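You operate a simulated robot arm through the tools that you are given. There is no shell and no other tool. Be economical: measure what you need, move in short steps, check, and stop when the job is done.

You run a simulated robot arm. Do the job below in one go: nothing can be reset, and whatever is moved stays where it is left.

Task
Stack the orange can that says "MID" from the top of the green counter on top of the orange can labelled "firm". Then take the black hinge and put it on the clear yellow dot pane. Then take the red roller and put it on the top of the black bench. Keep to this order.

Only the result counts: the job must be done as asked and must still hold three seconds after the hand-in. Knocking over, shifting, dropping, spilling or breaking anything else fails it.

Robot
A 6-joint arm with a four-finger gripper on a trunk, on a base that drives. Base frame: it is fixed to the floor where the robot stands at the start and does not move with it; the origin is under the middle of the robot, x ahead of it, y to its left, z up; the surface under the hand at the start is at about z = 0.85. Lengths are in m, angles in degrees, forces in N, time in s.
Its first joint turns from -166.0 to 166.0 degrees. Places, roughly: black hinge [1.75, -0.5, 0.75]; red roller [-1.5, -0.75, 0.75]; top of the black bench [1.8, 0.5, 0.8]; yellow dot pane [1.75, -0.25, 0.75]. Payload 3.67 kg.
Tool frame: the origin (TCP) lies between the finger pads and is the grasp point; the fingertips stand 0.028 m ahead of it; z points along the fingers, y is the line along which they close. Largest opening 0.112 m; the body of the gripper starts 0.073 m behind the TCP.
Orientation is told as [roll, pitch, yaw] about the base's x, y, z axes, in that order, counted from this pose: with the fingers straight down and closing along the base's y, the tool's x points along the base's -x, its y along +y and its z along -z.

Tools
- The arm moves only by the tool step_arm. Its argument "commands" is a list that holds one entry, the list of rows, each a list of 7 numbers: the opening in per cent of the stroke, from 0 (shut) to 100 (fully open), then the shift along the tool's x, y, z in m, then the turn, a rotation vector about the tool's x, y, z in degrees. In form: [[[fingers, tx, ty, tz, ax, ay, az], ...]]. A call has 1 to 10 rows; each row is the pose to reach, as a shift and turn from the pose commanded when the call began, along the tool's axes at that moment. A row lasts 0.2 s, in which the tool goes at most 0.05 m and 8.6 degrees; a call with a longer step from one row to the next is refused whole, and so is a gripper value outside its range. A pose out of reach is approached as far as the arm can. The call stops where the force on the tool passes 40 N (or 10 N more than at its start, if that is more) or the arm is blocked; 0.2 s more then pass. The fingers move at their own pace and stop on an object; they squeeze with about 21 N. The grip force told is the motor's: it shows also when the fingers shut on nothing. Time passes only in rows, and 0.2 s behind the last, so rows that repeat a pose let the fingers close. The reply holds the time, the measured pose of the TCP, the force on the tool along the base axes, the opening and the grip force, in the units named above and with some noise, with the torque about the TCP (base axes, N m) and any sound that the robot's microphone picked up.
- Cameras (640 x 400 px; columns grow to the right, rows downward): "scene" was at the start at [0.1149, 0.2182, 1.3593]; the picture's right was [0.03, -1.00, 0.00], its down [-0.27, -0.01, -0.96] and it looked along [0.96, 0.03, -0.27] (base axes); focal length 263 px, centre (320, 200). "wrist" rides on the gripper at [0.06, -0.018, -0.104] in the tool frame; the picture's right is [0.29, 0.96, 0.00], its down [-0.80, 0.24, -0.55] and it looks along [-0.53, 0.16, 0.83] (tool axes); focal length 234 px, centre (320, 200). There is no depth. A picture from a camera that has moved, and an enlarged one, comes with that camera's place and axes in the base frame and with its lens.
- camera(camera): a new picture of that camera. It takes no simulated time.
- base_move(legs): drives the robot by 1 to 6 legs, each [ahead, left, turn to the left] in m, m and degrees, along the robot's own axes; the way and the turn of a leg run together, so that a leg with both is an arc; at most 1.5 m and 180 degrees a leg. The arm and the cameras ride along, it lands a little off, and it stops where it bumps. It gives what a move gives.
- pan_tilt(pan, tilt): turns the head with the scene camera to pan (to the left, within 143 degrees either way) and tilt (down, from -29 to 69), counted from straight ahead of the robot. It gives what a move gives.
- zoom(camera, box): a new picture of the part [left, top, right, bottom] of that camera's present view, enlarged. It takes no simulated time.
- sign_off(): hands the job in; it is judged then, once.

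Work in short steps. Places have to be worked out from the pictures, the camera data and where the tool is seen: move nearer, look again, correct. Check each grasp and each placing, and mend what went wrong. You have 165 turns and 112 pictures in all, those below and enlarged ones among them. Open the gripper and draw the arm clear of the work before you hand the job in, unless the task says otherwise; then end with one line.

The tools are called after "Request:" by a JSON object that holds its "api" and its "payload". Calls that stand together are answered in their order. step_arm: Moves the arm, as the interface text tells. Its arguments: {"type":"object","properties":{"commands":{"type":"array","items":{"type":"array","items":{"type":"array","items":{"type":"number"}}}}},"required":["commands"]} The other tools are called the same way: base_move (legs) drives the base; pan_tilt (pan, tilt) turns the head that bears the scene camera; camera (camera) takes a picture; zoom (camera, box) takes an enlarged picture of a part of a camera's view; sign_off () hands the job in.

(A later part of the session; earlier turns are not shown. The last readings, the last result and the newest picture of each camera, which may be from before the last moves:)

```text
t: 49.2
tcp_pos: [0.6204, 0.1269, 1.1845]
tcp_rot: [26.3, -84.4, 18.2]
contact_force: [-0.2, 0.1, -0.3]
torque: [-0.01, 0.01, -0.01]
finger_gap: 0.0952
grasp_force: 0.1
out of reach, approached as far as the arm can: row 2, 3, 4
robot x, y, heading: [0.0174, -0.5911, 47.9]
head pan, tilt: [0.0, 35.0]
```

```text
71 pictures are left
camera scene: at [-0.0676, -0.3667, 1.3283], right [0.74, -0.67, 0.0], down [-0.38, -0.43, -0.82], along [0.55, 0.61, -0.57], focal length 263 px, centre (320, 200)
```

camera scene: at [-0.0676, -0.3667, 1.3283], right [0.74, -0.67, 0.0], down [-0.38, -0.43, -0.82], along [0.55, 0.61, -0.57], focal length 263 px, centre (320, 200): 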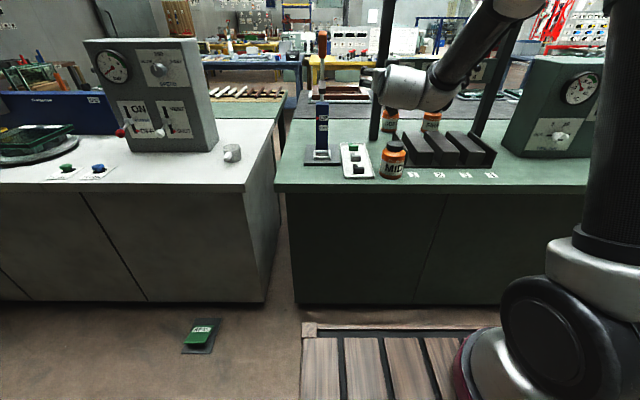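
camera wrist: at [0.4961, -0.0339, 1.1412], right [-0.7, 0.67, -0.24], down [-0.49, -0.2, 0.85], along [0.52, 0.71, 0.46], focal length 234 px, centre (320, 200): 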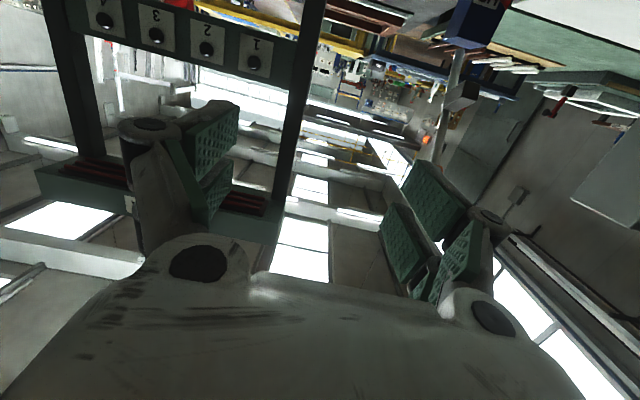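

The tool is almost horizontal, off by a few degrees near a wrist limit. The arm seems to prefer targets further to the robot's left, so I'll drive 0.12 m right and correct the angles.

Request:
{"api": "base_move", "payload": {"legs": [[0, -0.12, 0]]}}

Request:
{"api": "step_arm", "payload": {"commands": [[[85, 0, 0.02, 0, -1.5, 0, -1], [85, 0, 0.04, 0, -3.4, 0, -2.5], [85, 0, 0.04, 0, -3.4, 0, -2.5]]]}}

Request:
{"api": "camera", "payload": {"camera": "scene"}}

```text
t: 50.5
tcp_pos: [0.7106, 0.0448, 1.1833]
tcp_rot: [26.2, -84.3, 18.2]
contact_force: [-0.4, 1.4, 0.3]
torque: [0.01, -0.01, -0.03]
finger_gap: 0.0951
grasp_force: 0.0
robot x, y, heading: [0.1094, -0.6719, 47.9]
head pan, tilt: [0.0, 35.0]
```

```text
t: 51.3
tcp_pos: [0.6831, 0.0739, 1.1849]
tcp_rot: [3.6, -84.9, 44.5]
contact_force: [0.8, 0.0, 0.2]
torque: [0.03, -0.01, -0.02]
finger_gap: 0.0952
grasp_force: 0.0
robot x, y, heading: [0.1082, -0.6681, 48.1]
head pan, tilt: [0.0, 35.0]
```

```text
70 pictures are left
camera scene: at [0.0224, -0.4473, 1.3283], right [0.74, -0.67, 0.0], down [-0.38, -0.43, -0.82], along [0.55, 0.61, -0.57], focal length 263 px, centre (320, 200)
```

scene: 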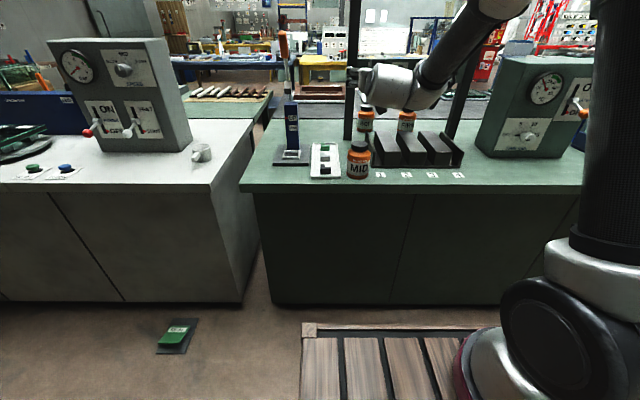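

The hand is now properly horizontal and within reach. I'll lower it halfway over MID and check straddling with the cameras.

Request:
{"api": "step_arm", "payload": {"commands": [[[90, 0.04, 0.002, 0.01, 0, 0, 0], [90, 0.08, 0.005, 0.02, 0, 0, 0], [90, 0.12, 0.005, 0.019, 0, 0, 0], [90, 0.15, 0.005, 0.021, 0, 0, 0], [90, 0.15, 0.005, 0.021, 0, 0, 0]]]}}

Request:
{"api": "camera", "payload": {"camera": "wrist"}}

Request:
{"api": "zoom", "payload": {"camera": "scene", "box": [280, 60, 480, 200]}}

```text
t: 52.5
tcp_pos: [0.6743, 0.0943, 1.0412]
tcp_rot: [-9.2, -84.6, 56.3]
contact_force: [-0.7, -1.1, -0.4]
torque: [-0.01, -0.02, 0.02]
finger_gap: 0.1007
grasp_force: 0.0
out of reach, approached as far as the arm can: row 2, 3, 4, 5
robot x, y, heading: [0.1091, -0.6725, 48.1]
head pan, tilt: [0.0, 35.0]
```

```text
69 pictures are left
camera wrist: at [0.6152, 0.0008, 0.9915], right [-0.72, 0.63, -0.3], down [-0.51, -0.18, 0.84], along [0.47, 0.76, 0.45], focal length 234 px, centre (320, 200)
```

wrist: 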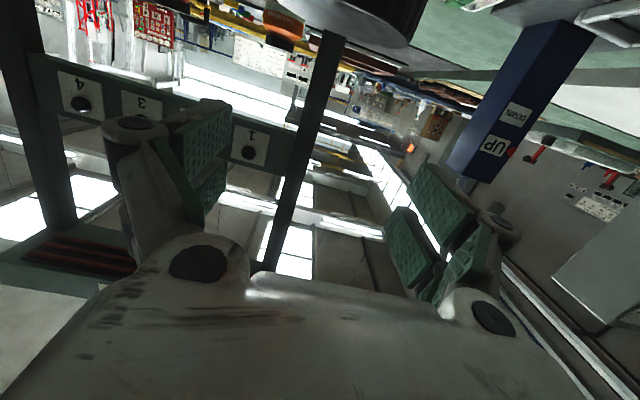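

```text
2.86 times, centred on (380, 130) of scene
camera zoom: at [0.0223, -0.4473, 1.3283], right [0.74, -0.67, 0.0], down [-0.38, -0.43, -0.82], along [0.55, 0.61, -0.57], focal length 750 px, centre (149, 400)
```

zoom: 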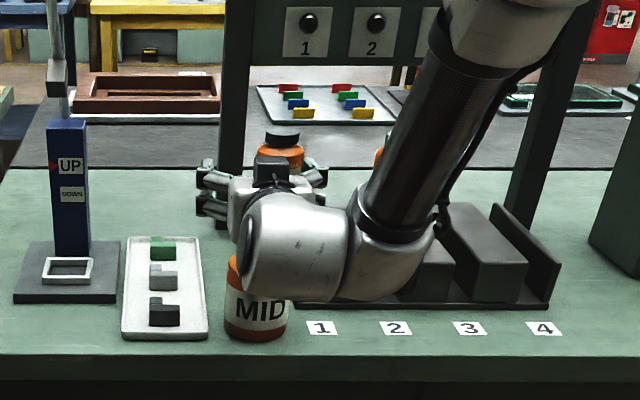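

The hand is above MID but drifted about 2 cm left at the limit. I'll raise it a little, shift the base right another 0.1 m so the target lies further left of the robot, and re-square.

Request:
{"api": "step_arm", "payload": {"commands": [[[90, -0.04, 0, 0, 0, 0, 0], [90, -0.07, 0, 0, 0, 0, 0]]]}}

Request:
{"api": "base_move", "payload": {"legs": [[0, -0.1, 0]]}}

```text
t: 53.1
tcp_pos: [0.6783, 0.0982, 1.1097]
tcp_rot: [3.8, -84.9, 44.0]
contact_force: [0.4, -0.3, -0.5]
torque: [0.05, -0.02, -0.01]
finger_gap: 0.1007
grasp_force: 0.0
robot x, y, heading: [0.1058, -0.6733, 48.2]
head pan, tilt: [0.0, 35.0]
```

```text
t: 54.2
tcp_pos: [0.7538, 0.0308, 1.1089]
tcp_rot: [3.7, -84.9, 44.3]
contact_force: [0.7, -0.5, -0.3]
torque: [-0.01, 0.0, 0.0]
finger_gap: 0.1006
grasp_force: 0.1
robot x, y, heading: [0.1861, -0.7366, 47.8]
head pan, tilt: [0.0, 35.0]
```

Now I'll shift the hand left 0.086 m over MID and lower a bit.

Request:
{"api": "step_arm", "payload": {"commands": [[[90, 0, 0.043, -0.004, 0, 0, 0], [90, 0, 0.086, -0.008, 0, 0, 0], [90, 0.035, 0.086, -0.005, 0, 0, 0], [90, 0.07, 0.086, -0.002, 0, 0, 0], [90, 0.07, 0.086, -0.002, 0, 0, 0]]]}}

Request:
{"api": "camera", "payload": {"camera": "scene"}}

```text
t: 55.4
tcp_pos: [0.6841, 0.0833, 1.0417]
tcp_rot: [3.5, -84.9, 44.2]
contact_force: [0.1, 0.2, -0.1]
torque: [0.02, -0.02, -0.01]
finger_gap: 0.1009
grasp_force: 0.1
robot x, y, heading: [0.1807, -0.7405, 48.0]
head pan, tilt: [0.0, 35.0]
```

```text
67 pictures are left
camera scene: at [0.0968, -0.5143, 1.3283], right [0.74, -0.67, 0.0], down [-0.38, -0.43, -0.82], along [0.55, 0.61, -0.57], focal length 263 px, centre (320, 200)
```

scene: 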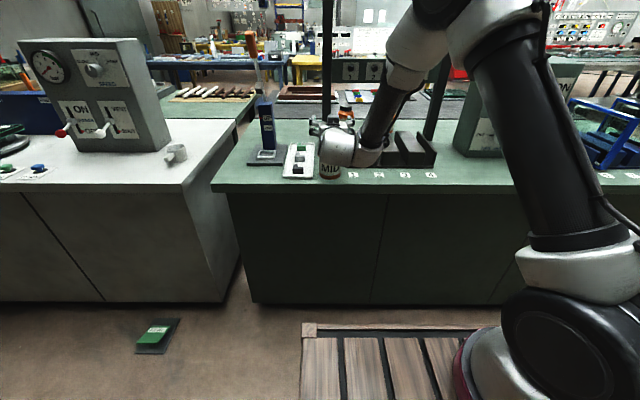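

It's in reach with no warning now, and the TCP matches MID's centre. I'll lower to the can's lower body in two stages.

Request:
{"api": "step_arm", "payload": {"commands": [[[90, 0.035, 0, 0.003, 0, 0, 0], [90, 0.07, 0, 0.006, 0, 0, 0], [90, 0.07, 0, 0.006, 0, 0, 0]]]}}

Request:
{"api": "camera", "payload": {"camera": "wrist"}}

Request:
{"api": "zoom", "payload": {"camera": "scene", "box": [240, 80, 440, 205]}}

```text
t: 56.2
tcp_pos: [0.6836, 0.0837, 0.9708]
tcp_rot: [3.5, -85.0, 44.5]
contact_force: [-0.3, -0.6, 0.1]
torque: [-0.01, 0.0, 0.0]
finger_gap: 0.1007
grasp_force: 0.1
robot x, y, heading: [0.1822, -0.7409, 47.9]
head pan, tilt: [0.0, 35.0]
```

```text
66 pictures are left
camera wrist: at [0.6241, -0.0089, 0.9204], right [-0.73, 0.62, -0.28], down [-0.5, -0.2, 0.84], along [0.47, 0.75, 0.46], focal length 234 px, centre (320, 200)
```

wrist: 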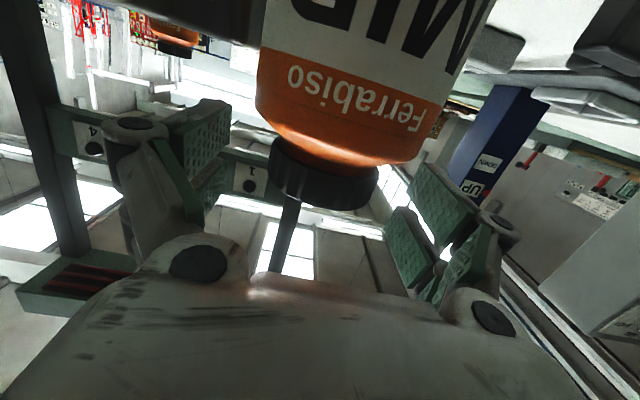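

```text
3.20 times, centred on (340, 142) of scene
camera zoom: at [0.0969, -0.5142, 1.3282], right [0.74, -0.67, 0.0], down [-0.38, -0.43, -0.82], along [0.55, 0.61, -0.57], focal length 840 px, centre (256, 384)
```

zoom: 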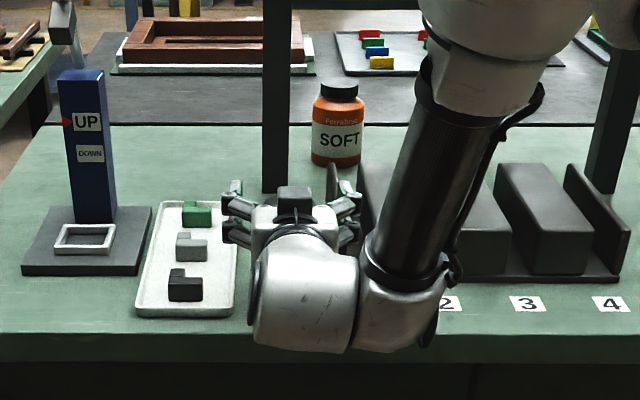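

The cap sits centred between the fingers. I'll lower the remaining 7 cm.

Request:
{"api": "step_arm", "payload": {"commands": [[[90, 0.03, 0, 0.0025, 0, 0, 0], [90, 0.055, 0, 0.005, 0, 0, 0], [90, 0.07, 0, 0.006, 0, 0, 0], [90, 0.07, 0, 0.006, 0, 0, 0]]]}}

Request:
{"api": "camera", "payload": {"camera": "wrist"}}

```text
t: 57.2
tcp_pos: [0.6827, 0.0967, 0.9077]
tcp_rot: [-9.9, -84.7, 57.2]
contact_force: [0.0, -0.2, 0.0]
torque: [-0.01, -0.01, 0.0]
finger_gap: 0.1009
grasp_force: 0.0
out of reach, approached as far as the arm can: row 1, 2, 3, 4
robot x, y, heading: [0.1844, -0.7381, 47.8]
head pan, tilt: [0.0, 35.0]
```

```text
64 pictures are left
camera wrist: at [0.6237, 0.0036, 0.8577], right [-0.72, 0.63, -0.3], down [-0.51, -0.18, 0.84], along [0.47, 0.76, 0.45], focal length 234 px, centre (320, 200)
```

wrist: 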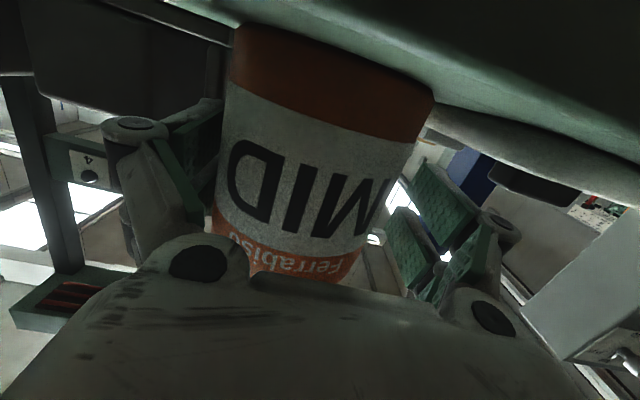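

It drifted about 1 cm at the limit, probably a wrist joint limit from the steep forearm. I'll raise back to the good pose and move the base back 0.12 m, so the arm is more stretched, then try again.

Request:
{"api": "step_arm", "payload": {"commands": [[[90, -0.03, -0.005, 0, 0, 0, 0], [90, -0.07, -0.01, -0.008, 0, 0, 0], [90, -0.095, -0.01, -0.008, 0, 0, 0]]]}}

Request:
{"api": "base_move", "payload": {"legs": [[-0.12, 0, 0]]}}

```text
t: 58.0
tcp_pos: [0.6908, 0.0897, 1.0031]
tcp_rot: [3.3, -84.9, 44.8]
contact_force: [0.0, -0.2, -0.6]
torque: [0.03, 0.02, 0.0]
finger_gap: 0.1008
grasp_force: 0.0
robot x, y, heading: [0.1851, -0.7381, 47.9]
head pan, tilt: [0.0, 35.0]
```

```text
t: 59.3
tcp_pos: [0.6109, 0.0001, 1.0032]
tcp_rot: [3.6, -84.9, 44.3]
contact_force: [0.0, -0.2, 0.1]
torque: [0.0, 0.01, 0.0]
finger_gap: 0.1007
grasp_force: 0.1
robot x, y, heading: [0.1022, -0.8286, 48.1]
head pan, tilt: [0.0, 35.0]
```

Lateral is right on (u .455). I'll lower in front of the can in free space, then check reach before sliding forward around it.

Request:
{"api": "step_arm", "payload": {"commands": [[[90, 0.035, 0, 0.003, 0, 0, 0], [90, 0.07, 0, 0.006, 0, 0, 0], [90, 0.1046, 0, 0.009, 0, 0, 0], [90, 0.1046, 0, 0.009, 0, 0, 0]]]}}

```text
t: 60.3
tcp_pos: [0.6079, 0.0133, 0.9053]
tcp_rot: [-8.5, -84.7, 55.9]
contact_force: [0.3, 0.7, 0.4]
torque: [0.04, 0.02, 0.05]
finger_gap: 0.1006
grasp_force: 0.0
out of reach, approached as far as the arm can: row 2, 3, 4
robot x, y, heading: [0.1033, -0.8278, 48.0]
head pan, tilt: [0.0, 35.0]
```

Request:
{"api": "step_arm", "payload": {"commands": [[[90, 0, -0.004, 0.03, 0, 0, 0], [90, 0, -0.008, 0.06, 0, 0, 0], [90, 0, -0.01, 0.06, 0, 0, 0]]]}}

Request:
{"api": "camera", "payload": {"camera": "wrist"}}

Request:
{"api": "camera", "payload": {"camera": "scene"}}

```text
t: 61.1
tcp_pos: [0.6564, 0.0484, 0.8983]
tcp_rot: [3.3, -84.9, 44.6]
contact_force: [0.4, -0.4, 0.1]
torque: [0.0, 0.01, 0.0]
finger_gap: 0.1009
grasp_force: 0.1
robot x, y, heading: [0.1039, -0.8262, 47.9]
head pan, tilt: [0.0, 35.0]
```

```text
63 pictures are left
camera wrist: at [0.597, -0.0426, 0.8487], right [-0.73, 0.62, -0.28], down [-0.5, -0.2, 0.84], along [0.47, 0.76, 0.46], focal length 234 px, centre (320, 200)
```

wrist: 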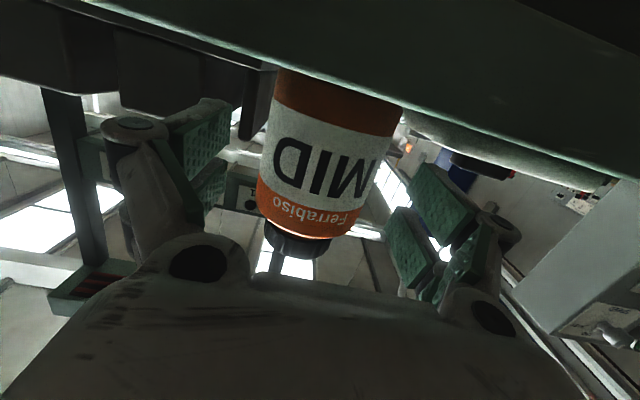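

```text
62 pictures are left
camera scene: at [0.0167, -0.6031, 1.3282], right [0.74, -0.67, 0.0], down [-0.38, -0.43, -0.82], along [0.55, 0.61, -0.57], focal length 263 px, centre (320, 200)
```

scene: 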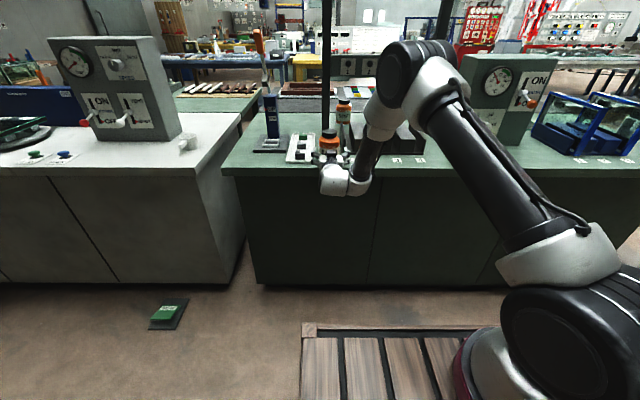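

In reach again, at the correct height (.898). I'll slide forward 4.6 cm around the can and close.

Request:
{"api": "step_arm", "payload": {"commands": [[[90, 0, 0.001, 0.02, 0, 0, 0], [90, -0.002, 0.0015, 0.04, 0, 0, 0], [90, -0.003, 0.0015, 0.046, 0, 0, 0], [90, -0.003, 0.0015, 0.046, 0, 0, 0]]]}}

Request:
{"api": "camera", "payload": {"camera": "wrist"}}

```text
t: 62.1
tcp_pos: [0.6852, 0.0829, 0.8979]
tcp_rot: [3.4, -84.9, 44.5]
contact_force: [0.4, 0.1, -0.5]
torque: [-0.04, 0.01, 0.02]
finger_gap: 0.101
grasp_force: 0.1
robot x, y, heading: [0.1046, -0.8289, 48.1]
head pan, tilt: [0.0, 35.0]
```

```text
61 pictures are left
camera wrist: at [0.6262, -0.0081, 0.8477], right [-0.73, 0.62, -0.28], down [-0.5, -0.2, 0.84], along [0.47, 0.76, 0.46], focal length 234 px, centre (320, 200)
```

wrist: 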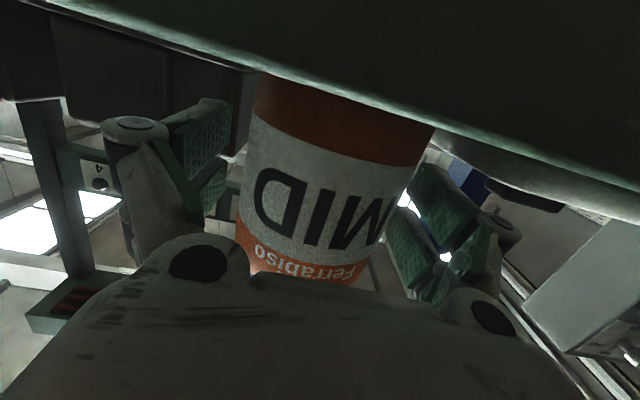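

Centred; closing.

Request:
{"api": "step_arm", "payload": {"commands": [[[40, 0, 0, 0, 0, 0, 0], [40, 0, 0, 0, 0, 0, 0], [40, 0, 0, 0, 0, 0, 0]]]}}

Request:
{"api": "step_arm", "payload": {"commands": [[[40, -0.02, 0, 0, 0, 0, 0], [40, -0.06, 0, -0.004, 0, 0, 0], [40, -0.1, 0, -0.008, 0, 0, 0], [40, -0.13, 0, -0.011, 0, 0, 0]]]}}

Request:
{"api": "camera", "payload": {"camera": "wrist"}}

Request:
{"api": "camera", "payload": {"camera": "scene"}}

```text
t: 62.9
tcp_pos: [0.6851, 0.0847, 0.8987]
tcp_rot: [3.5, -85.0, 44.4]
contact_force: [1.0, 0.4, -0.1]
torque: [-0.08, -0.06, -0.01]
finger_gap: 0.0788
grasp_force: 20.6
robot x, y, heading: [0.1067, -0.8278, 47.9]
head pan, tilt: [0.0, 35.0]
```

```text
t: 63.9
tcp_pos: [0.6894, 0.0846, 1.0272]
tcp_rot: [3.4, -84.9, 44.5]
contact_force: [0.2, 0.4, -3.8]
torque: [0.06, -0.05, -0.04]
finger_gap: 0.0786
grasp_force: 21.4
robot x, y, heading: [0.1004, -0.8295, 47.8]
head pan, tilt: [0.0, 35.0]
```

```text
60 pictures are left
camera wrist: at [0.628, -0.0076, 0.9773], right [-0.73, 0.62, -0.28], down [-0.5, -0.2, 0.84], along [0.47, 0.76, 0.46], focal length 234 px, centre (320, 200)
```

wrist: 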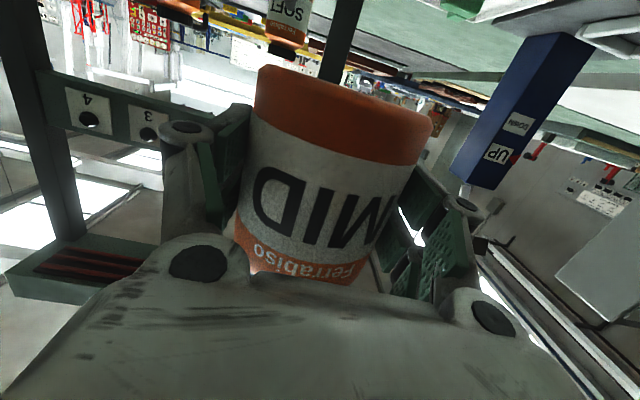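

```text
59 pictures are left
camera scene: at [0.0169, -0.6027, 1.3282], right [0.74, -0.67, 0.0], down [-0.38, -0.43, -0.82], along [0.55, 0.61, -0.57], focal length 263 px, centre (320, 200)
```

scene: 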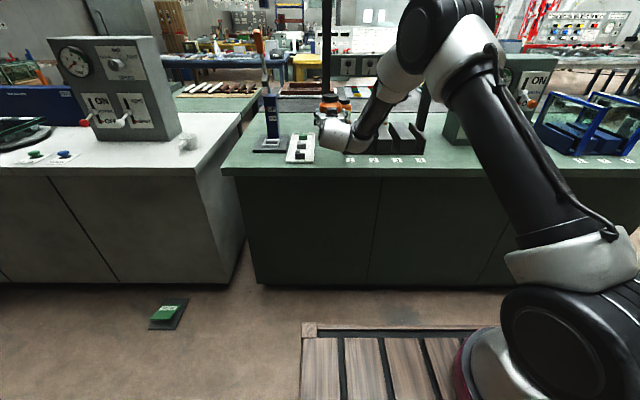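

MID is held horizontally, well below the needed panel clearance. I'll drive right 0.2 m to line up with the gap between SOFT and FIRM and re-measure.

Request:
{"api": "base_move", "payload": {"legs": [[0, -0.2, 0]]}}

Request:
{"api": "pan_tilt", "payload": {"pan": 0, "tilt": 20}}

Request:
{"api": "camera", "payload": {"camera": "scene"}}

Request:
{"api": "zoom", "payload": {"camera": "scene", "box": [250, 90, 450, 215]}}

```text
t: 65.5
tcp_pos: [0.8381, -0.0494, 1.0289]
tcp_rot: [3.5, -85.0, 44.3]
contact_force: [-0.3, -0.3, -2.4]
torque: [-0.06, 0.03, 0.01]
finger_gap: 0.0785
grasp_force: 21.1
robot x, y, heading: [0.2517, -0.963, 47.7]
head pan, tilt: [0.0, 35.0]
```

```text
t: 66.2
tcp_pos: [0.8358, -0.0506, 1.0272]
tcp_rot: [3.5, -85.0, 44.2]
contact_force: [0.1, 0.7, -3.4]
torque: [-0.03, 0.0, 0.02]
finger_gap: 0.0786
grasp_force: 21.5
robot x, y, heading: [0.2514, -0.9612, 47.8]
head pan, tilt: [0.0, 20.0]
```

```text
58 pictures are left
camera scene: at [0.1684, -0.7325, 1.352], right [0.74, -0.67, 0.0], down [-0.23, -0.25, -0.94], along [0.63, 0.7, -0.34], focal length 263 px, centre (320, 200)
```

scene: 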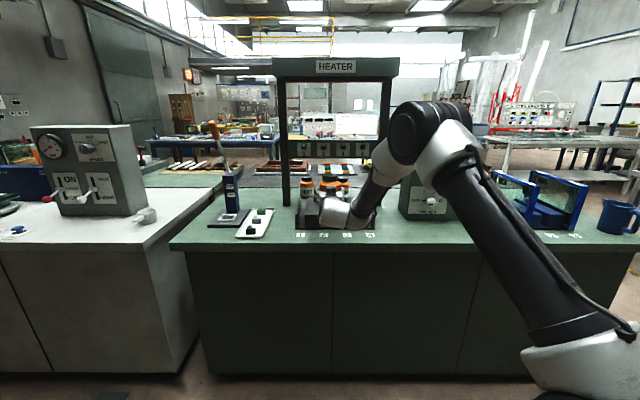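

```text
3.20 times, centred on (350, 152) of scene
camera zoom: at [0.1684, -0.7325, 1.352], right [0.74, -0.67, 0.0], down [-0.23, -0.25, -0.94], along [0.63, 0.7, -0.34], focal length 840 px, centre (224, 352)
```

zoom: 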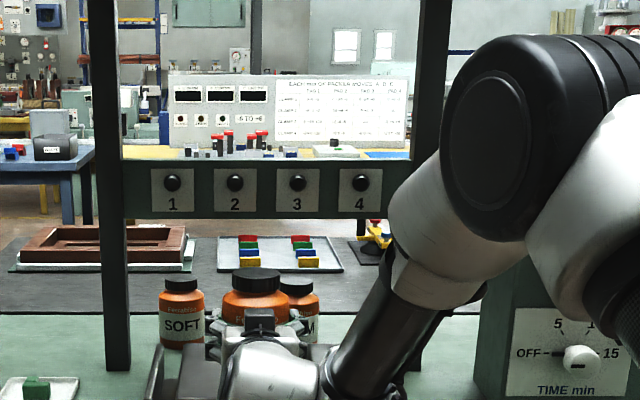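

Estimates now are FIRM u≈.750, v≈.972; SOFT u≈.549; panel bottom z≈1.10. MID will pass under the panel between them with its base at about .955, then rise. I'll drive forward 0.24 m first, with the can front staying before the panel.

Request:
{"api": "base_move", "payload": {"legs": [[0.24, 0, 0]]}}

Request:
{"api": "camera", "payload": {"camera": "wrist"}}

Request:
{"api": "pan_tilt", "payload": {"pan": -5, "tilt": 30}}

Request:
{"api": "zoom", "payload": {"camera": "scene", "box": [220, 60, 420, 185]}}

```text
t: 68.0
tcp_pos: [1.0023, 0.1275, 1.0281]
tcp_rot: [3.5, -84.8, 44.2]
contact_force: [0.7, 0.0, -3.4]
torque: [-0.03, -0.01, -0.03]
finger_gap: 0.0788
grasp_force: 21.5
robot x, y, heading: [0.4132, -0.7829, 47.9]
head pan, tilt: [0.0, 20.0]
```

```text
56 pictures are left
camera wrist: at [0.9421, 0.0355, 0.9775], right [-0.73, 0.63, -0.28], down [-0.5, -0.2, 0.84], along [0.47, 0.75, 0.46], focal length 234 px, centre (320, 200)
```

wrist: 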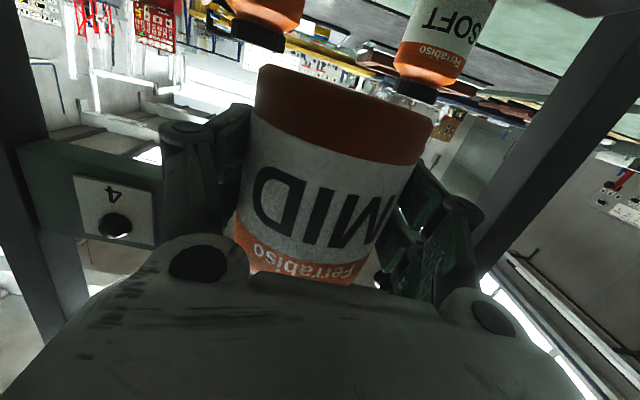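

```text
t: 68.7
tcp_pos: [1.0018, 0.1272, 1.0286]
tcp_rot: [3.4, -84.9, 44.1]
contact_force: [-0.9, -0.4, -2.6]
torque: [0.0, 0.03, 0.0]
finger_gap: 0.0786
grasp_force: 21.6
robot x, y, heading: [0.4142, -0.7838, 47.8]
head pan, tilt: [-5.0, 30.0]
```

```text
3.20 times, centred on (320, 122) of scene
camera zoom: at [0.3353, -0.5608, 1.3361], right [0.68, -0.73, 0.0], down [-0.37, -0.34, -0.87], along [0.64, 0.59, -0.5], focal length 840 px, centre (320, 448)
```

zoom: 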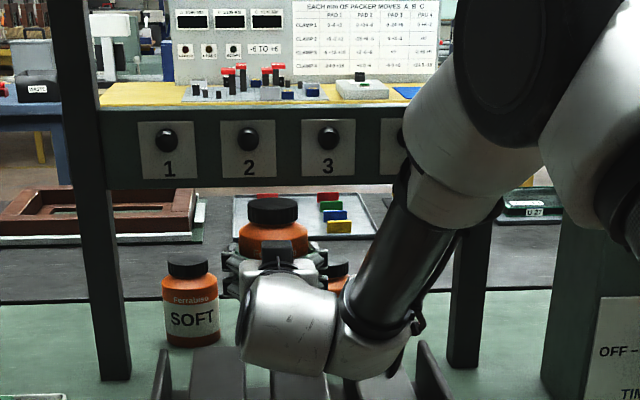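

Both views put SOFT at u≈.549 and FIRM at u≈.750, v≈.97. I'll lower MID to pass height, centre it on the gap, then drive forward 0.1 m and check.

Request:
{"api": "step_arm", "payload": {"commands": [[[40, 0.012, 0.006, 0.001, 0, 0, 0], [40, 0.025, 0.0125, 0.002, 0, 0, 0], [40, 0.025, 0.0125, 0.002, 0, 0, 0]]]}}

Request:
{"api": "base_move", "payload": {"legs": [[0.09, 0, 0]]}}

Request:
{"api": "camera", "payload": {"camera": "wrist"}}

Request:
{"api": "zoom", "payload": {"camera": "scene", "box": [180, 60, 420, 210]}}

```text
t: 69.5
tcp_pos: [0.9934, 0.1353, 1.0014]
tcp_rot: [3.6, -84.9, 44.1]
contact_force: [-0.5, 0.1, -2.8]
torque: [-0.02, 0.03, -0.02]
finger_gap: 0.0791
grasp_force: 20.9
robot x, y, heading: [0.413, -0.7833, 47.7]
head pan, tilt: [-5.0, 30.0]
```

```text
t: 70.6
tcp_pos: [1.0517, 0.2033, 1.0035]
tcp_rot: [3.5, -85.0, 44.2]
contact_force: [0.4, 0.4, -3.5]
torque: [0.0, -0.01, 0.01]
finger_gap: 0.0786
grasp_force: 20.6
robot x, y, heading: [0.4715, -0.7107, 47.6]
head pan, tilt: [-5.0, 30.0]
```

```text
54 pictures are left
camera wrist: at [0.9929, 0.1111, 0.9523], right [-0.73, 0.63, -0.28], down [-0.5, -0.2, 0.84], along [0.47, 0.75, 0.46], focal length 234 px, centre (320, 200)
```

wrist: 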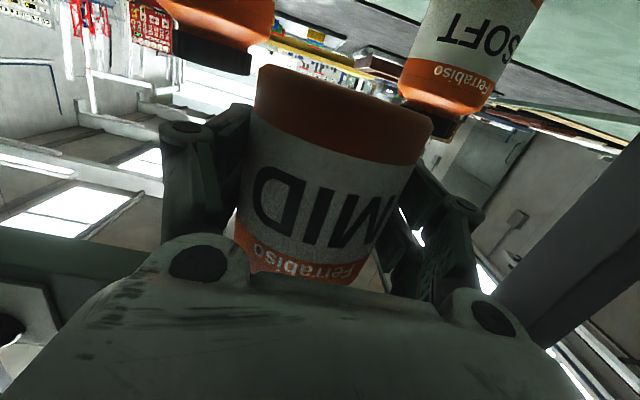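

```text
2.67 times, centred on (300, 135) of scene
camera zoom: at [0.3963, -0.4938, 1.336], right [0.68, -0.73, 0.0], down [-0.37, -0.34, -0.87], along [0.64, 0.59, -0.5], focal length 700 px, centre (373, 373)
```

zoom: 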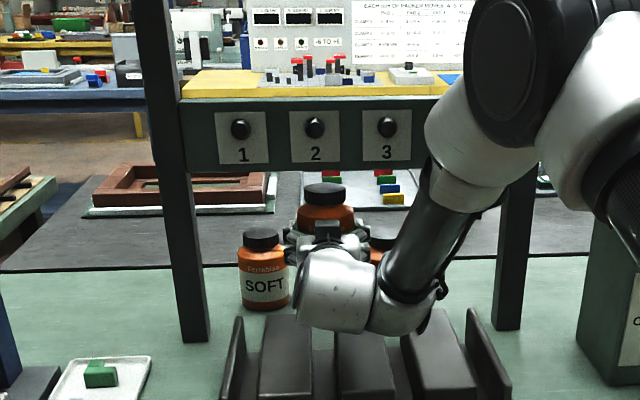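

MID is entering beneath the panel, centred in the gap. I'll nudge 4 mm right and move forward with the arm 6 cm.

Request:
{"api": "step_arm", "payload": {"commands": [[[40, -0.001, -0.004, 0.02, 0, 0, 0], [40, -0.003, -0.004, 0.04, 0, 0, 0], [40, -0.005, -0.004, 0.06, 0, 0, 0], [40, -0.005, -0.004, 0.06, 0, 0, 0]]]}}

Request:
{"api": "camera", "payload": {"camera": "wrist"}}

```text
t: 71.6
tcp_pos: [1.0954, 0.2449, 1.0021]
tcp_rot: [3.3, -84.9, 44.3]
contact_force: [-0.1, -0.2, -2.7]
torque: [-0.05, 0.0, 0.0]
finger_gap: 0.0788
grasp_force: 21.0
robot x, y, heading: [0.4708, -0.7135, 47.4]
head pan, tilt: [-5.0, 30.0]
```

```text
52 pictures are left
camera wrist: at [1.0363, 0.1524, 0.952], right [-0.73, 0.63, -0.28], down [-0.5, -0.2, 0.84], along [0.47, 0.75, 0.46], focal length 234 px, centre (320, 200)
```

wrist: 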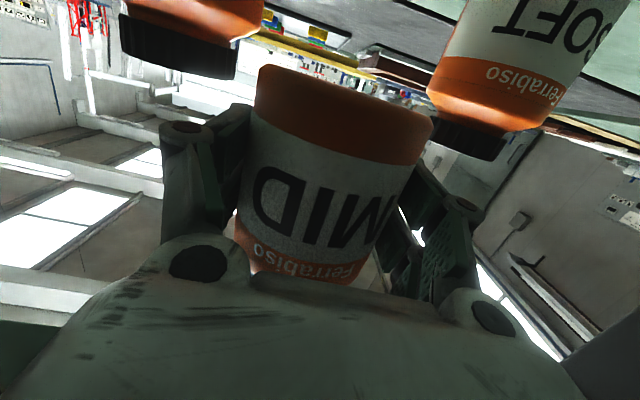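

No contact and clear on both sides. I'll move forward another 4.5 cm to get fully behind the panel.

Request:
{"api": "step_arm", "payload": {"commands": [[[40, -0.001, 0, 0.02, 0, 0, 0], [40, -0.003, 0, 0.035, 0, 0, 0], [40, -0.004, 0, 0.046, 0, 0, 0], [40, -0.004, 0, 0.046, 0, 0, 0]]]}}

Request:
{"api": "camera", "payload": {"camera": "wrist"}}

Request:
{"api": "zoom", "payload": {"camera": "scene", "box": [180, 60, 420, 210]}}

```text
t: 72.6
tcp_pos: [1.127, 0.2789, 1.0009]
tcp_rot: [3.4, -84.9, 44.3]
contact_force: [-0.3, 0.8, -3.3]
torque: [0.01, 0.0, 0.03]
finger_gap: 0.0788
grasp_force: 21.0
robot x, y, heading: [0.4693, -0.716, 47.4]
head pan, tilt: [-5.0, 30.0]
```

```text
51 pictures are left
camera wrist: at [1.0672, 0.1873, 0.9517], right [-0.73, 0.63, -0.28], down [-0.5, -0.2, 0.84], along [0.47, 0.75, 0.46], focal length 234 px, centre (320, 200)
```

wrist: 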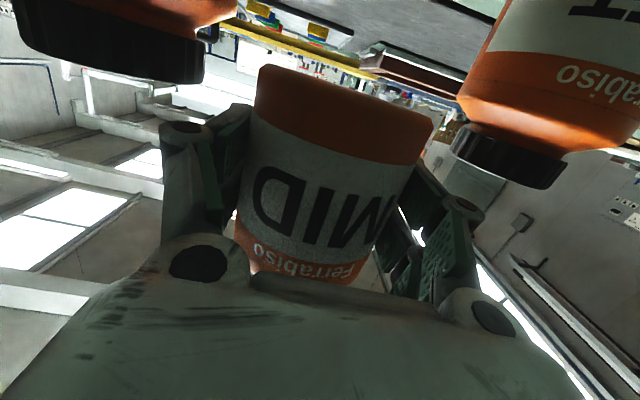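

```text
2.67 times, centred on (300, 135) of scene
camera zoom: at [0.3963, -0.4938, 1.336], right [0.68, -0.73, 0.0], down [-0.37, -0.34, -0.87], along [0.64, 0.59, -0.5], focal length 700 px, centre (373, 373)
```

zoom: 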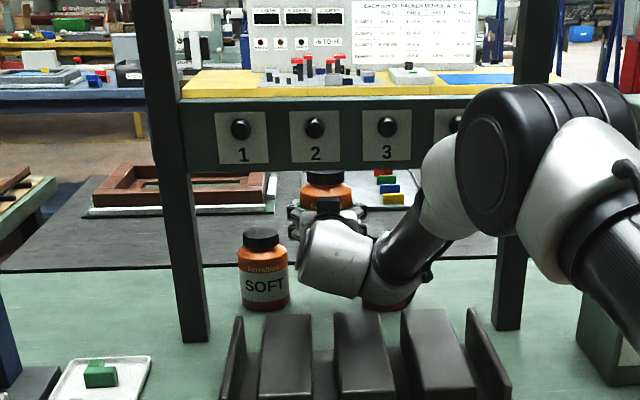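

MID is behind the panel now. Before raising it, I'll take a closer look at the dark block on top of the hand to judge clearance to the panel.

Request:
{"api": "zoom", "payload": {"camera": "scene", "box": [270, 90, 370, 180]}}

```text
4.44 times, centred on (320, 135) of scene
camera zoom: at [0.3963, -0.4938, 1.336], right [0.68, -0.73, 0.0], down [-0.37, -0.34, -0.87], along [0.64, 0.59, -0.5], focal length 1167 px, centre (320, 489)
```

zoom: 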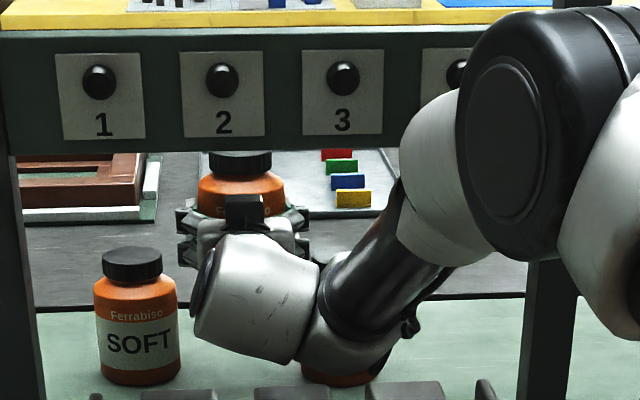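

The block's top is at z≈1.06 and the panel bottom at 1.099, so I can raise about 2.8 cm. I'll do it in small steps and watch the force.

Request:
{"api": "step_arm", "payload": {"commands": [[[40, -0.01, 0, -0.001, 0, 0, 0], [40, -0.02, 0, -0.002, 0, 0, 0], [40, -0.028, 0, -0.002, 0, 0, 0], [40, -0.028, 0, -0.002, 0, 0, 0]]]}}

Request:
{"api": "camera", "payload": {"camera": "wrist"}}

Request:
{"api": "zoom", "payload": {"camera": "scene", "box": [270, 90, 370, 180]}}

```text
t: 73.6
tcp_pos: [1.1269, 0.2784, 1.0308]
tcp_rot: [3.3, -84.9, 44.2]
contact_force: [-0.2, 0.1, -2.3]
torque: [-0.04, 0.03, 0.01]
finger_gap: 0.0787
grasp_force: 21.3
robot x, y, heading: [0.4729, -0.7152, 47.6]
head pan, tilt: [-5.0, 30.0]
```

```text
48 pictures are left
camera wrist: at [1.0679, 0.187, 0.9802], right [-0.73, 0.63, -0.28], down [-0.5, -0.2, 0.84], along [0.47, 0.75, 0.46], focal length 234 px, centre (320, 200)
```

wrist: 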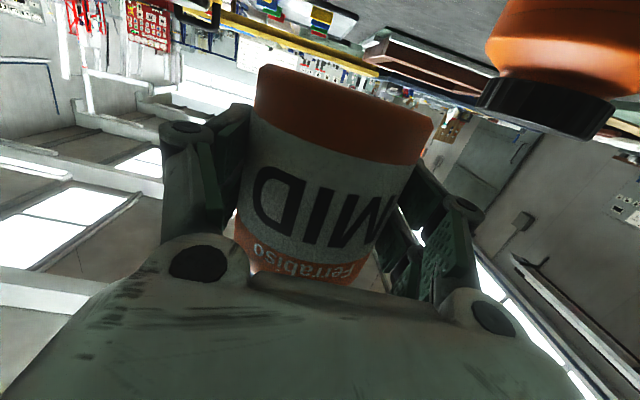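

```text
4.44 times, centred on (320, 135) of scene
camera zoom: at [0.3963, -0.4938, 1.336], right [0.68, -0.73, 0.0], down [-0.37, -0.34, -0.87], along [0.64, 0.59, -0.5], focal length 1167 px, centre (320, 489)
```

zoom: 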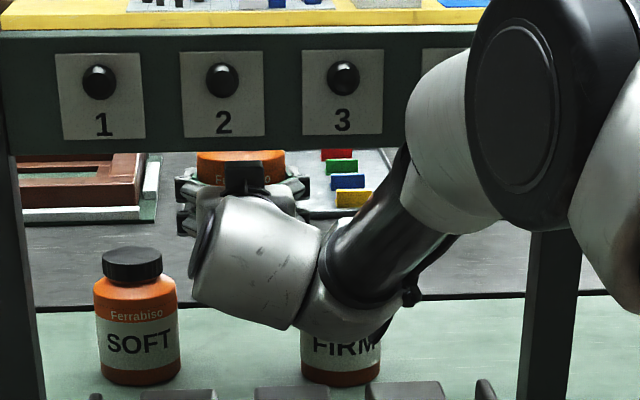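

No contact. FIRM is measured at u≈.751, v≈.972, so MID needs to go 0.097 m right and 0.012 m forward. I'll drive the base right to keep the arm posture.

Request:
{"api": "base_move", "payload": {"legs": [[0, -0.05, 0]]}}

Request:
{"api": "zoom", "payload": {"camera": "scene", "box": [240, 80, 400, 180]}}

```text
t: 74.6
tcp_pos: [1.1656, 0.2443, 1.0296]
tcp_rot: [3.5, -84.9, 44.2]
contact_force: [0.0, 0.3, -2.9]
torque: [0.01, 0.01, 0.04]
finger_gap: 0.0788
grasp_force: 21.3
robot x, y, heading: [0.5129, -0.7498, 47.8]
head pan, tilt: [-5.0, 30.0]
```

```text
4.00 times, centred on (320, 130) of scene
camera zoom: at [0.4336, -0.5277, 1.336], right [0.68, -0.74, 0.0], down [-0.37, -0.34, -0.87], along [0.64, 0.59, -0.5], focal length 1050 px, centre (320, 480)
```

zoom: 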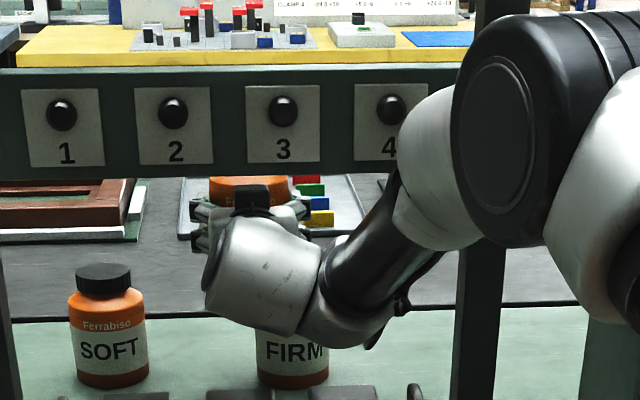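

FIRM is re-measured at u≈.7485, v≈.973. There's 4.2 cm right and 1.4 cm forward left.

Request:
{"api": "base_move", "payload": {"legs": [[0, -0.042, 0]]}}

Request:
{"api": "zoom", "payload": {"camera": "scene", "box": [240, 80, 400, 180]}}

Request:
{"api": "camera", "payload": {"camera": "wrist"}}

```text
t: 75.5
tcp_pos: [1.1978, 0.2169, 1.0302]
tcp_rot: [3.4, -84.9, 44.2]
contact_force: [-0.2, 0.3, -2.6]
torque: [0.0, 0.04, 0.02]
finger_gap: 0.0786
grasp_force: 21.5
robot x, y, heading: [0.5456, -0.7763, 47.6]
head pan, tilt: [-5.0, 30.0]
```

```text
4.00 times, centred on (320, 130) of scene
camera zoom: at [0.4652, -0.5563, 1.336], right [0.68, -0.74, 0.0], down [-0.37, -0.34, -0.87], along [0.64, 0.59, -0.5], focal length 1050 px, centre (320, 480)
```

zoom: 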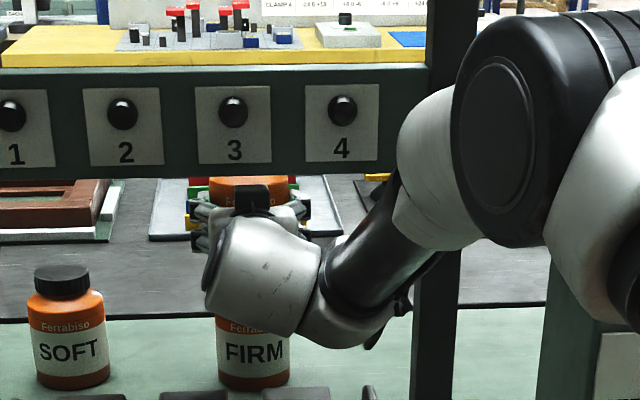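

```text
44 pictures are left
camera wrist: at [1.1374, 0.1239, 0.9801], right [-0.73, 0.63, -0.28], down [-0.5, -0.2, 0.84], along [0.47, 0.75, 0.46], focal length 234 px, centre (320, 200)
```

wrist: 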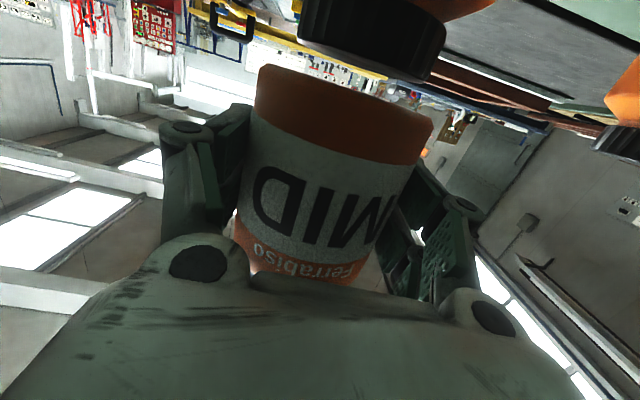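

Laterally it's aligned to within a few millimetres. I'll move forward 1.4 cm, with the height held.

Request:
{"api": "step_arm", "payload": {"commands": [[[40, 0, 0.001, 0.007, 0, 0, 0], [40, -0.001, 0.002, 0.0135, 0, 0, 0], [40, -0.001, 0.002, 0.0135, 0, 0, 0]]]}}

Request:
{"api": "camera", "payload": {"camera": "wrist"}}

```text
t: 76.2
tcp_pos: [1.2036, 0.2271, 1.0305]
tcp_rot: [3.4, -85.0, 44.2]
contact_force: [0.0, 0.2, -3.2]
torque: [-0.02, 0.04, -0.01]
finger_gap: 0.0786
grasp_force: 21.3
robot x, y, heading: [0.5433, -0.7746, 48.0]
head pan, tilt: [-5.0, 30.0]
```

```text
43 pictures are left
camera wrist: at [1.1449, 0.1354, 0.9802], right [-0.73, 0.63, -0.28], down [-0.5, -0.2, 0.84], along [0.47, 0.75, 0.46], focal length 234 px, centre (320, 200)
```

wrist: 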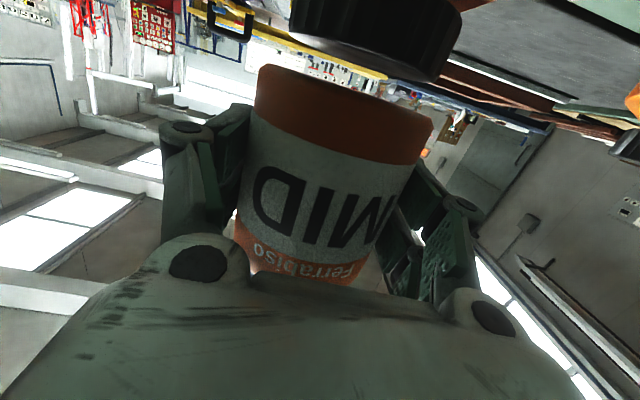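

Comparing axes in the wrist view, FIRM's cap lies about 3–4 mm left of MID's axis and the depth matches. I'll correct and lower in small steps until contact.

Request:
{"api": "step_arm", "payload": {"commands": [[[40, 0, 0.003, -0.002, 0, 0, 0], [40, 0.004, 0.003, -0.002, 0, 0, 0], [40, 0.007, 0.003, -0.002, 0, 0, 0]]]}}

Request:
{"api": "step_arm", "payload": {"commands": [[[40, 0.002, 0, 0, 0, 0, 0], [40, 0.003, 0, 0, 0, 0, 0]]]}}

Request:
{"api": "camera", "payload": {"camera": "wrist"}}

```text
t: 77.0
tcp_pos: [1.2002, 0.2275, 1.0246]
tcp_rot: [3.6, -84.9, 44.0]
contact_force: [-0.1, 0.9, -2.3]
torque: [0.01, 0.0, -0.01]
finger_gap: 0.079
grasp_force: 20.8
robot x, y, heading: [0.5431, -0.7766, 47.9]
head pan, tilt: [-5.0, 30.0]
```

```text
t: 77.7
tcp_pos: [1.2007, 0.2271, 1.02]
tcp_rot: [3.5, -84.9, 44.3]
contact_force: [-0.2, 0.0, -3.7]
torque: [-0.02, 0.05, -0.01]
finger_gap: 0.0785
grasp_force: 21.0
robot x, y, heading: [0.5441, -0.778, 47.5]
head pan, tilt: [-5.0, 30.0]
```

```text
42 pictures are left
camera wrist: at [1.1408, 0.1353, 0.9698], right [-0.73, 0.63, -0.28], down [-0.5, -0.2, 0.84], along [0.47, 0.75, 0.46], focal length 234 px, centre (320, 200)
```

wrist: 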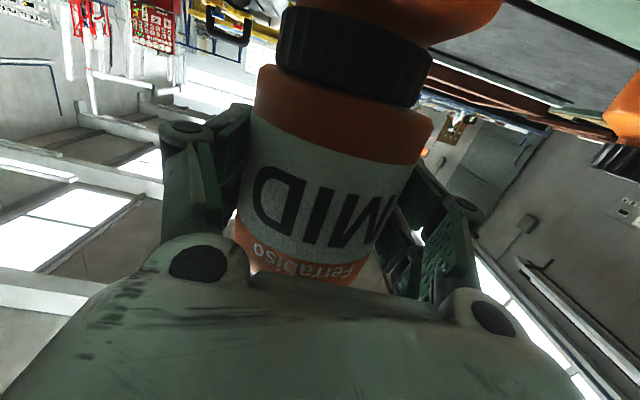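

MID is centred just above FIRM's cap. I'll continue lowering in 2 mm steps.

Request:
{"api": "step_arm", "payload": {"commands": [[[40, 0.002, 0, 0, 0, 0, 0], [40, 0.003, 0, 0, 0, 0, 0]]]}}

Request:
{"api": "step_arm", "payload": {"commands": [[[40, 0.002, 0, 0, 0, 0, 0], [40, 0.002, 0, 0, 0, 0, 0]]]}}

```text
t: 78.2
tcp_pos: [1.1999, 0.2264, 1.0194]
tcp_rot: [3.6, -85.1, 43.9]
contact_force: [1.0, 0.4, 6.1]
torque: [-0.27, -0.14, 0.05]
finger_gap: 0.0789
grasp_force: 20.8
robot x, y, heading: [0.5443, -0.7753, 47.5]
head pan, tilt: [-5.0, 30.0]
```

```text
t: 78.8
tcp_pos: [1.2, 0.2261, 1.0177]
tcp_rot: [4.1, -85.2, 43.4]
contact_force: [2.4, 5.0, 16.4]
torque: [0.09, -0.24, -0.02]
finger_gap: 0.0787
grasp_force: 20.9
robot x, y, heading: [0.5441, -0.7824, 47.8]
head pan, tilt: [-5.0, 30.0]
```

Contact is made (about 16 N). I'll relieve it by 2 mm and open the fingers.

Request:
{"api": "step_arm", "payload": {"commands": [[[40, -0.003, 0, 0, 0, 0, 0], [75, -0.003, 0, 0, 0, 0, 0], [90, -0.003, 0, 0, 0, 0, 0], [90, -0.003, 0, 0, 0, 0, 0]]]}}

Request:
{"api": "camera", "payload": {"camera": "wrist"}}

```text
t: 79.8
tcp_pos: [1.2006, 0.2257, 1.0186]
tcp_rot: [3.3, -84.9, 44.2]
contact_force: [0.0, -0.2, 0.1]
torque: [-0.02, 0.0, -0.05]
finger_gap: 0.1009
grasp_force: 0.0
robot x, y, heading: [0.5429, -0.7793, 47.7]
head pan, tilt: [-5.0, 30.0]
```

```text
41 pictures are left
camera wrist: at [1.1406, 0.1348, 0.9682], right [-0.73, 0.63, -0.28], down [-0.5, -0.2, 0.84], along [0.47, 0.75, 0.46], focal length 234 px, centre (320, 200)
```

wrist: 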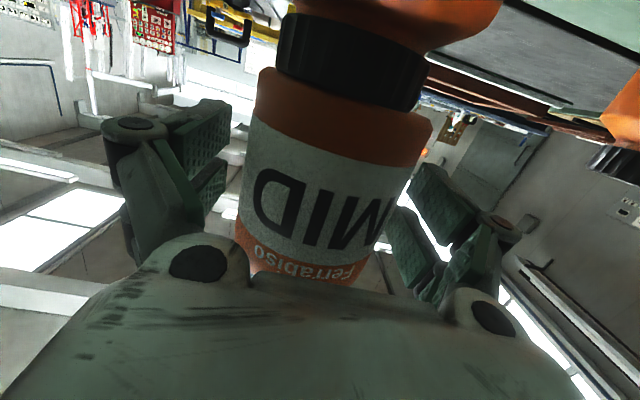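

MID stands on FIRM. I'll withdraw straight back with the arm 10 cm, then the base.

Request:
{"api": "step_arm", "payload": {"commands": [[[90, 0.002, 0, -0.025, 0, 0, 0], [90, 0.004, 0, -0.05, 0, 0, 0], [90, 0.006, 0, -0.075, 0, 0, 0], [90, 0.008, 0, -0.1, 0, 0, 0]]]}}

Request:
{"api": "base_move", "payload": {"legs": [[-0.3, 0, 0]]}}

Request:
{"api": "camera", "payload": {"camera": "scene"}}

```text
t: 80.8
tcp_pos: [1.1313, 0.1517, 1.0196]
tcp_rot: [3.7, -85.0, 43.8]
contact_force: [-0.7, -0.5, -0.5]
torque: [0.02, 0.0, 0.01]
finger_gap: 0.101
grasp_force: 0.0
robot x, y, heading: [0.5439, -0.779, 47.6]
head pan, tilt: [-5.0, 30.0]
```

```text
t: 82.9
tcp_pos: [0.9289, -0.0719, 1.0203]
tcp_rot: [3.5, -84.9, 44.1]
contact_force: [0.4, 0.5, -0.3]
torque: [0.0, 0.01, -0.01]
finger_gap: 0.101
grasp_force: 0.0
robot x, y, heading: [0.3391, -0.9996, 47.8]
head pan, tilt: [-5.0, 30.0]
```

```text
40 pictures are left
camera scene: at [0.2609, -0.7806, 1.336], right [0.68, -0.74, 0.0], down [-0.37, -0.34, -0.87], along [0.64, 0.59, -0.5], focal length 263 px, centre (320, 200)
```

scene: 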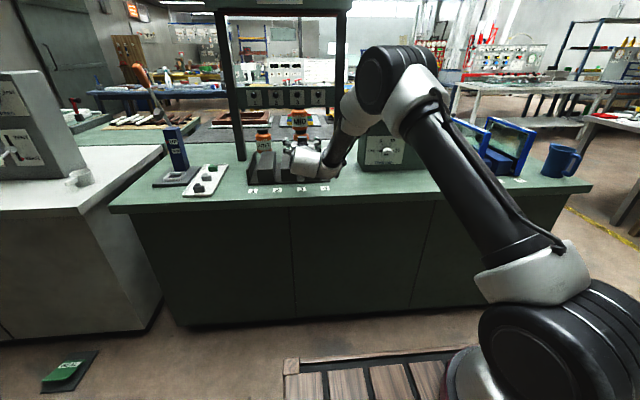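

The stack looks good. I'll bring the tool back to pointing down, retracted and raised.

Request:
{"api": "step_arm", "payload": {"commands": [[[90, -0.02, 0, -0.035, 0, 8.5, 0], [90, -0.04, 0, -0.07, 0, 17, 0], [90, -0.06, 0, -0.105, 0, 25.5, 0], [90, -0.08, 0, -0.14, 0, 34, 0], [90, -0.1, 0, -0.175, 0, 42.5, 0], [90, -0.12, 0, -0.21, 0, 51, 0], [90, -0.14, 0, -0.245, 0, 59.5, 0], [90, -0.16, 0, -0.28, 0, 68, 0], [90, -0.18, 0, -0.315, 0, 76.5, 0], [90, -0.2, 0, -0.35, 0, 85, 0]]]}}

Request:
{"api": "base_move", "payload": {"legs": [[0, -0.5, 0]]}}

Request:
{"api": "pan_tilt", "payload": {"pan": 0, "tilt": 25}}

Request:
{"api": "camera", "payload": {"camera": "scene"}}

```text
t: 85.1
tcp_pos: [0.705, -0.3177, 1.2505]
tcp_rot: [0.2, 0.2, 47.5]
contact_force: [-0.3, 0.6, -0.4]
torque: [-0.01, 0.02, 0.01]
finger_gap: 0.101
grasp_force: 0.1
robot x, y, heading: [0.3415, -1.0025, 47.5]
head pan, tilt: [-5.0, 30.0]
```

```text
t: 88.1
tcp_pos: [1.0782, -0.6588, 1.2512]
tcp_rot: [0.3, 0.2, 47.5]
contact_force: [0.1, -0.2, -0.7]
torque: [0.01, 0.02, -0.01]
finger_gap: 0.1009
grasp_force: 0.0
robot x, y, heading: [0.7134, -1.3415, 47.7]
head pan, tilt: [-5.0, 30.0]
```

```text
t: 88.7
tcp_pos: [1.0781, -0.6588, 1.2505]
tcp_rot: [0.3, 0.1, 47.5]
contact_force: [0.2, -0.2, 0.1]
torque: [-0.03, -0.01, 0.0]
finger_gap: 0.1007
grasp_force: 0.0
robot x, y, heading: [0.7116, -1.3409, 47.5]
head pan, tilt: [0.0, 25.0]
```

```text
39 pictures are left
camera scene: at [0.629, -1.1137, 1.344], right [0.74, -0.68, 0.0], down [-0.29, -0.31, -0.91], along [0.61, 0.67, -0.42], focal length 263 px, centre (320, 200)
```

scene: 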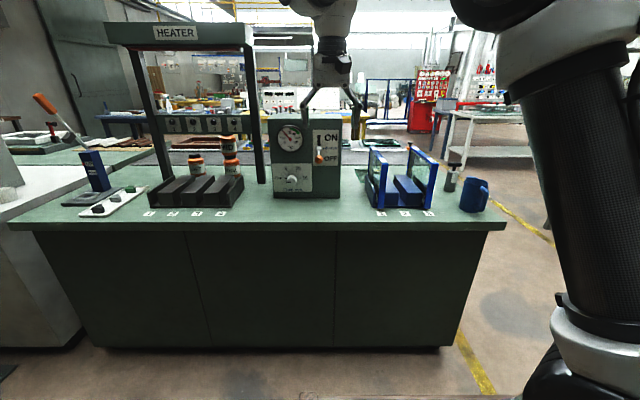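

The stack is visible and upright. I'll zoom on the right part of the counter to find the hinge and the pane.

Request:
{"api": "zoom", "payload": {"camera": "scene", "box": [335, 130, 495, 230]}}

Request:
{"api": "camera", "payload": {"camera": "wrist"}}

```text
4.00 times, centred on (415, 180) of scene
camera zoom: at [0.629, -1.1137, 1.344], right [0.74, -0.68, 0.0], down [-0.29, -0.31, -0.91], along [0.61, 0.67, -0.42], focal length 1050 px, centre (-60, 280)
```

zoom: 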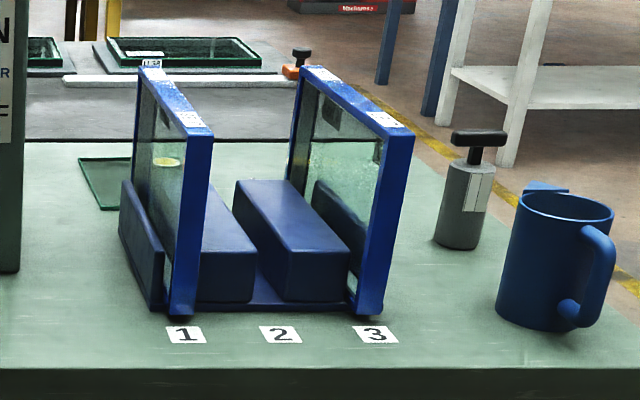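

```text
37 pictures are left
camera wrist: at [1.0527, -0.7146, 1.3553], right [-0.9, 0.44, 0.01], down [0.36, 0.75, 0.55], along [0.24, 0.5, -0.83], focal length 234 px, centre (320, 200)
```

wrist: 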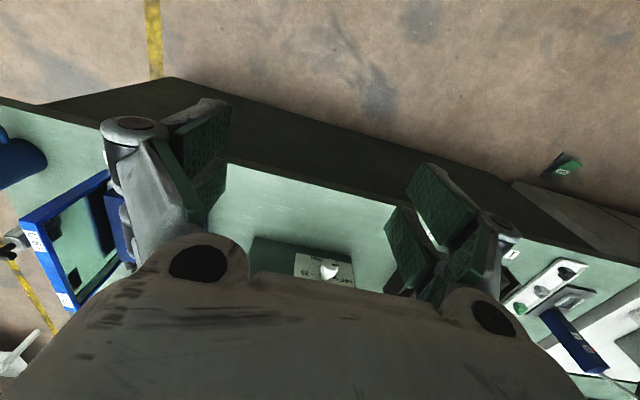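

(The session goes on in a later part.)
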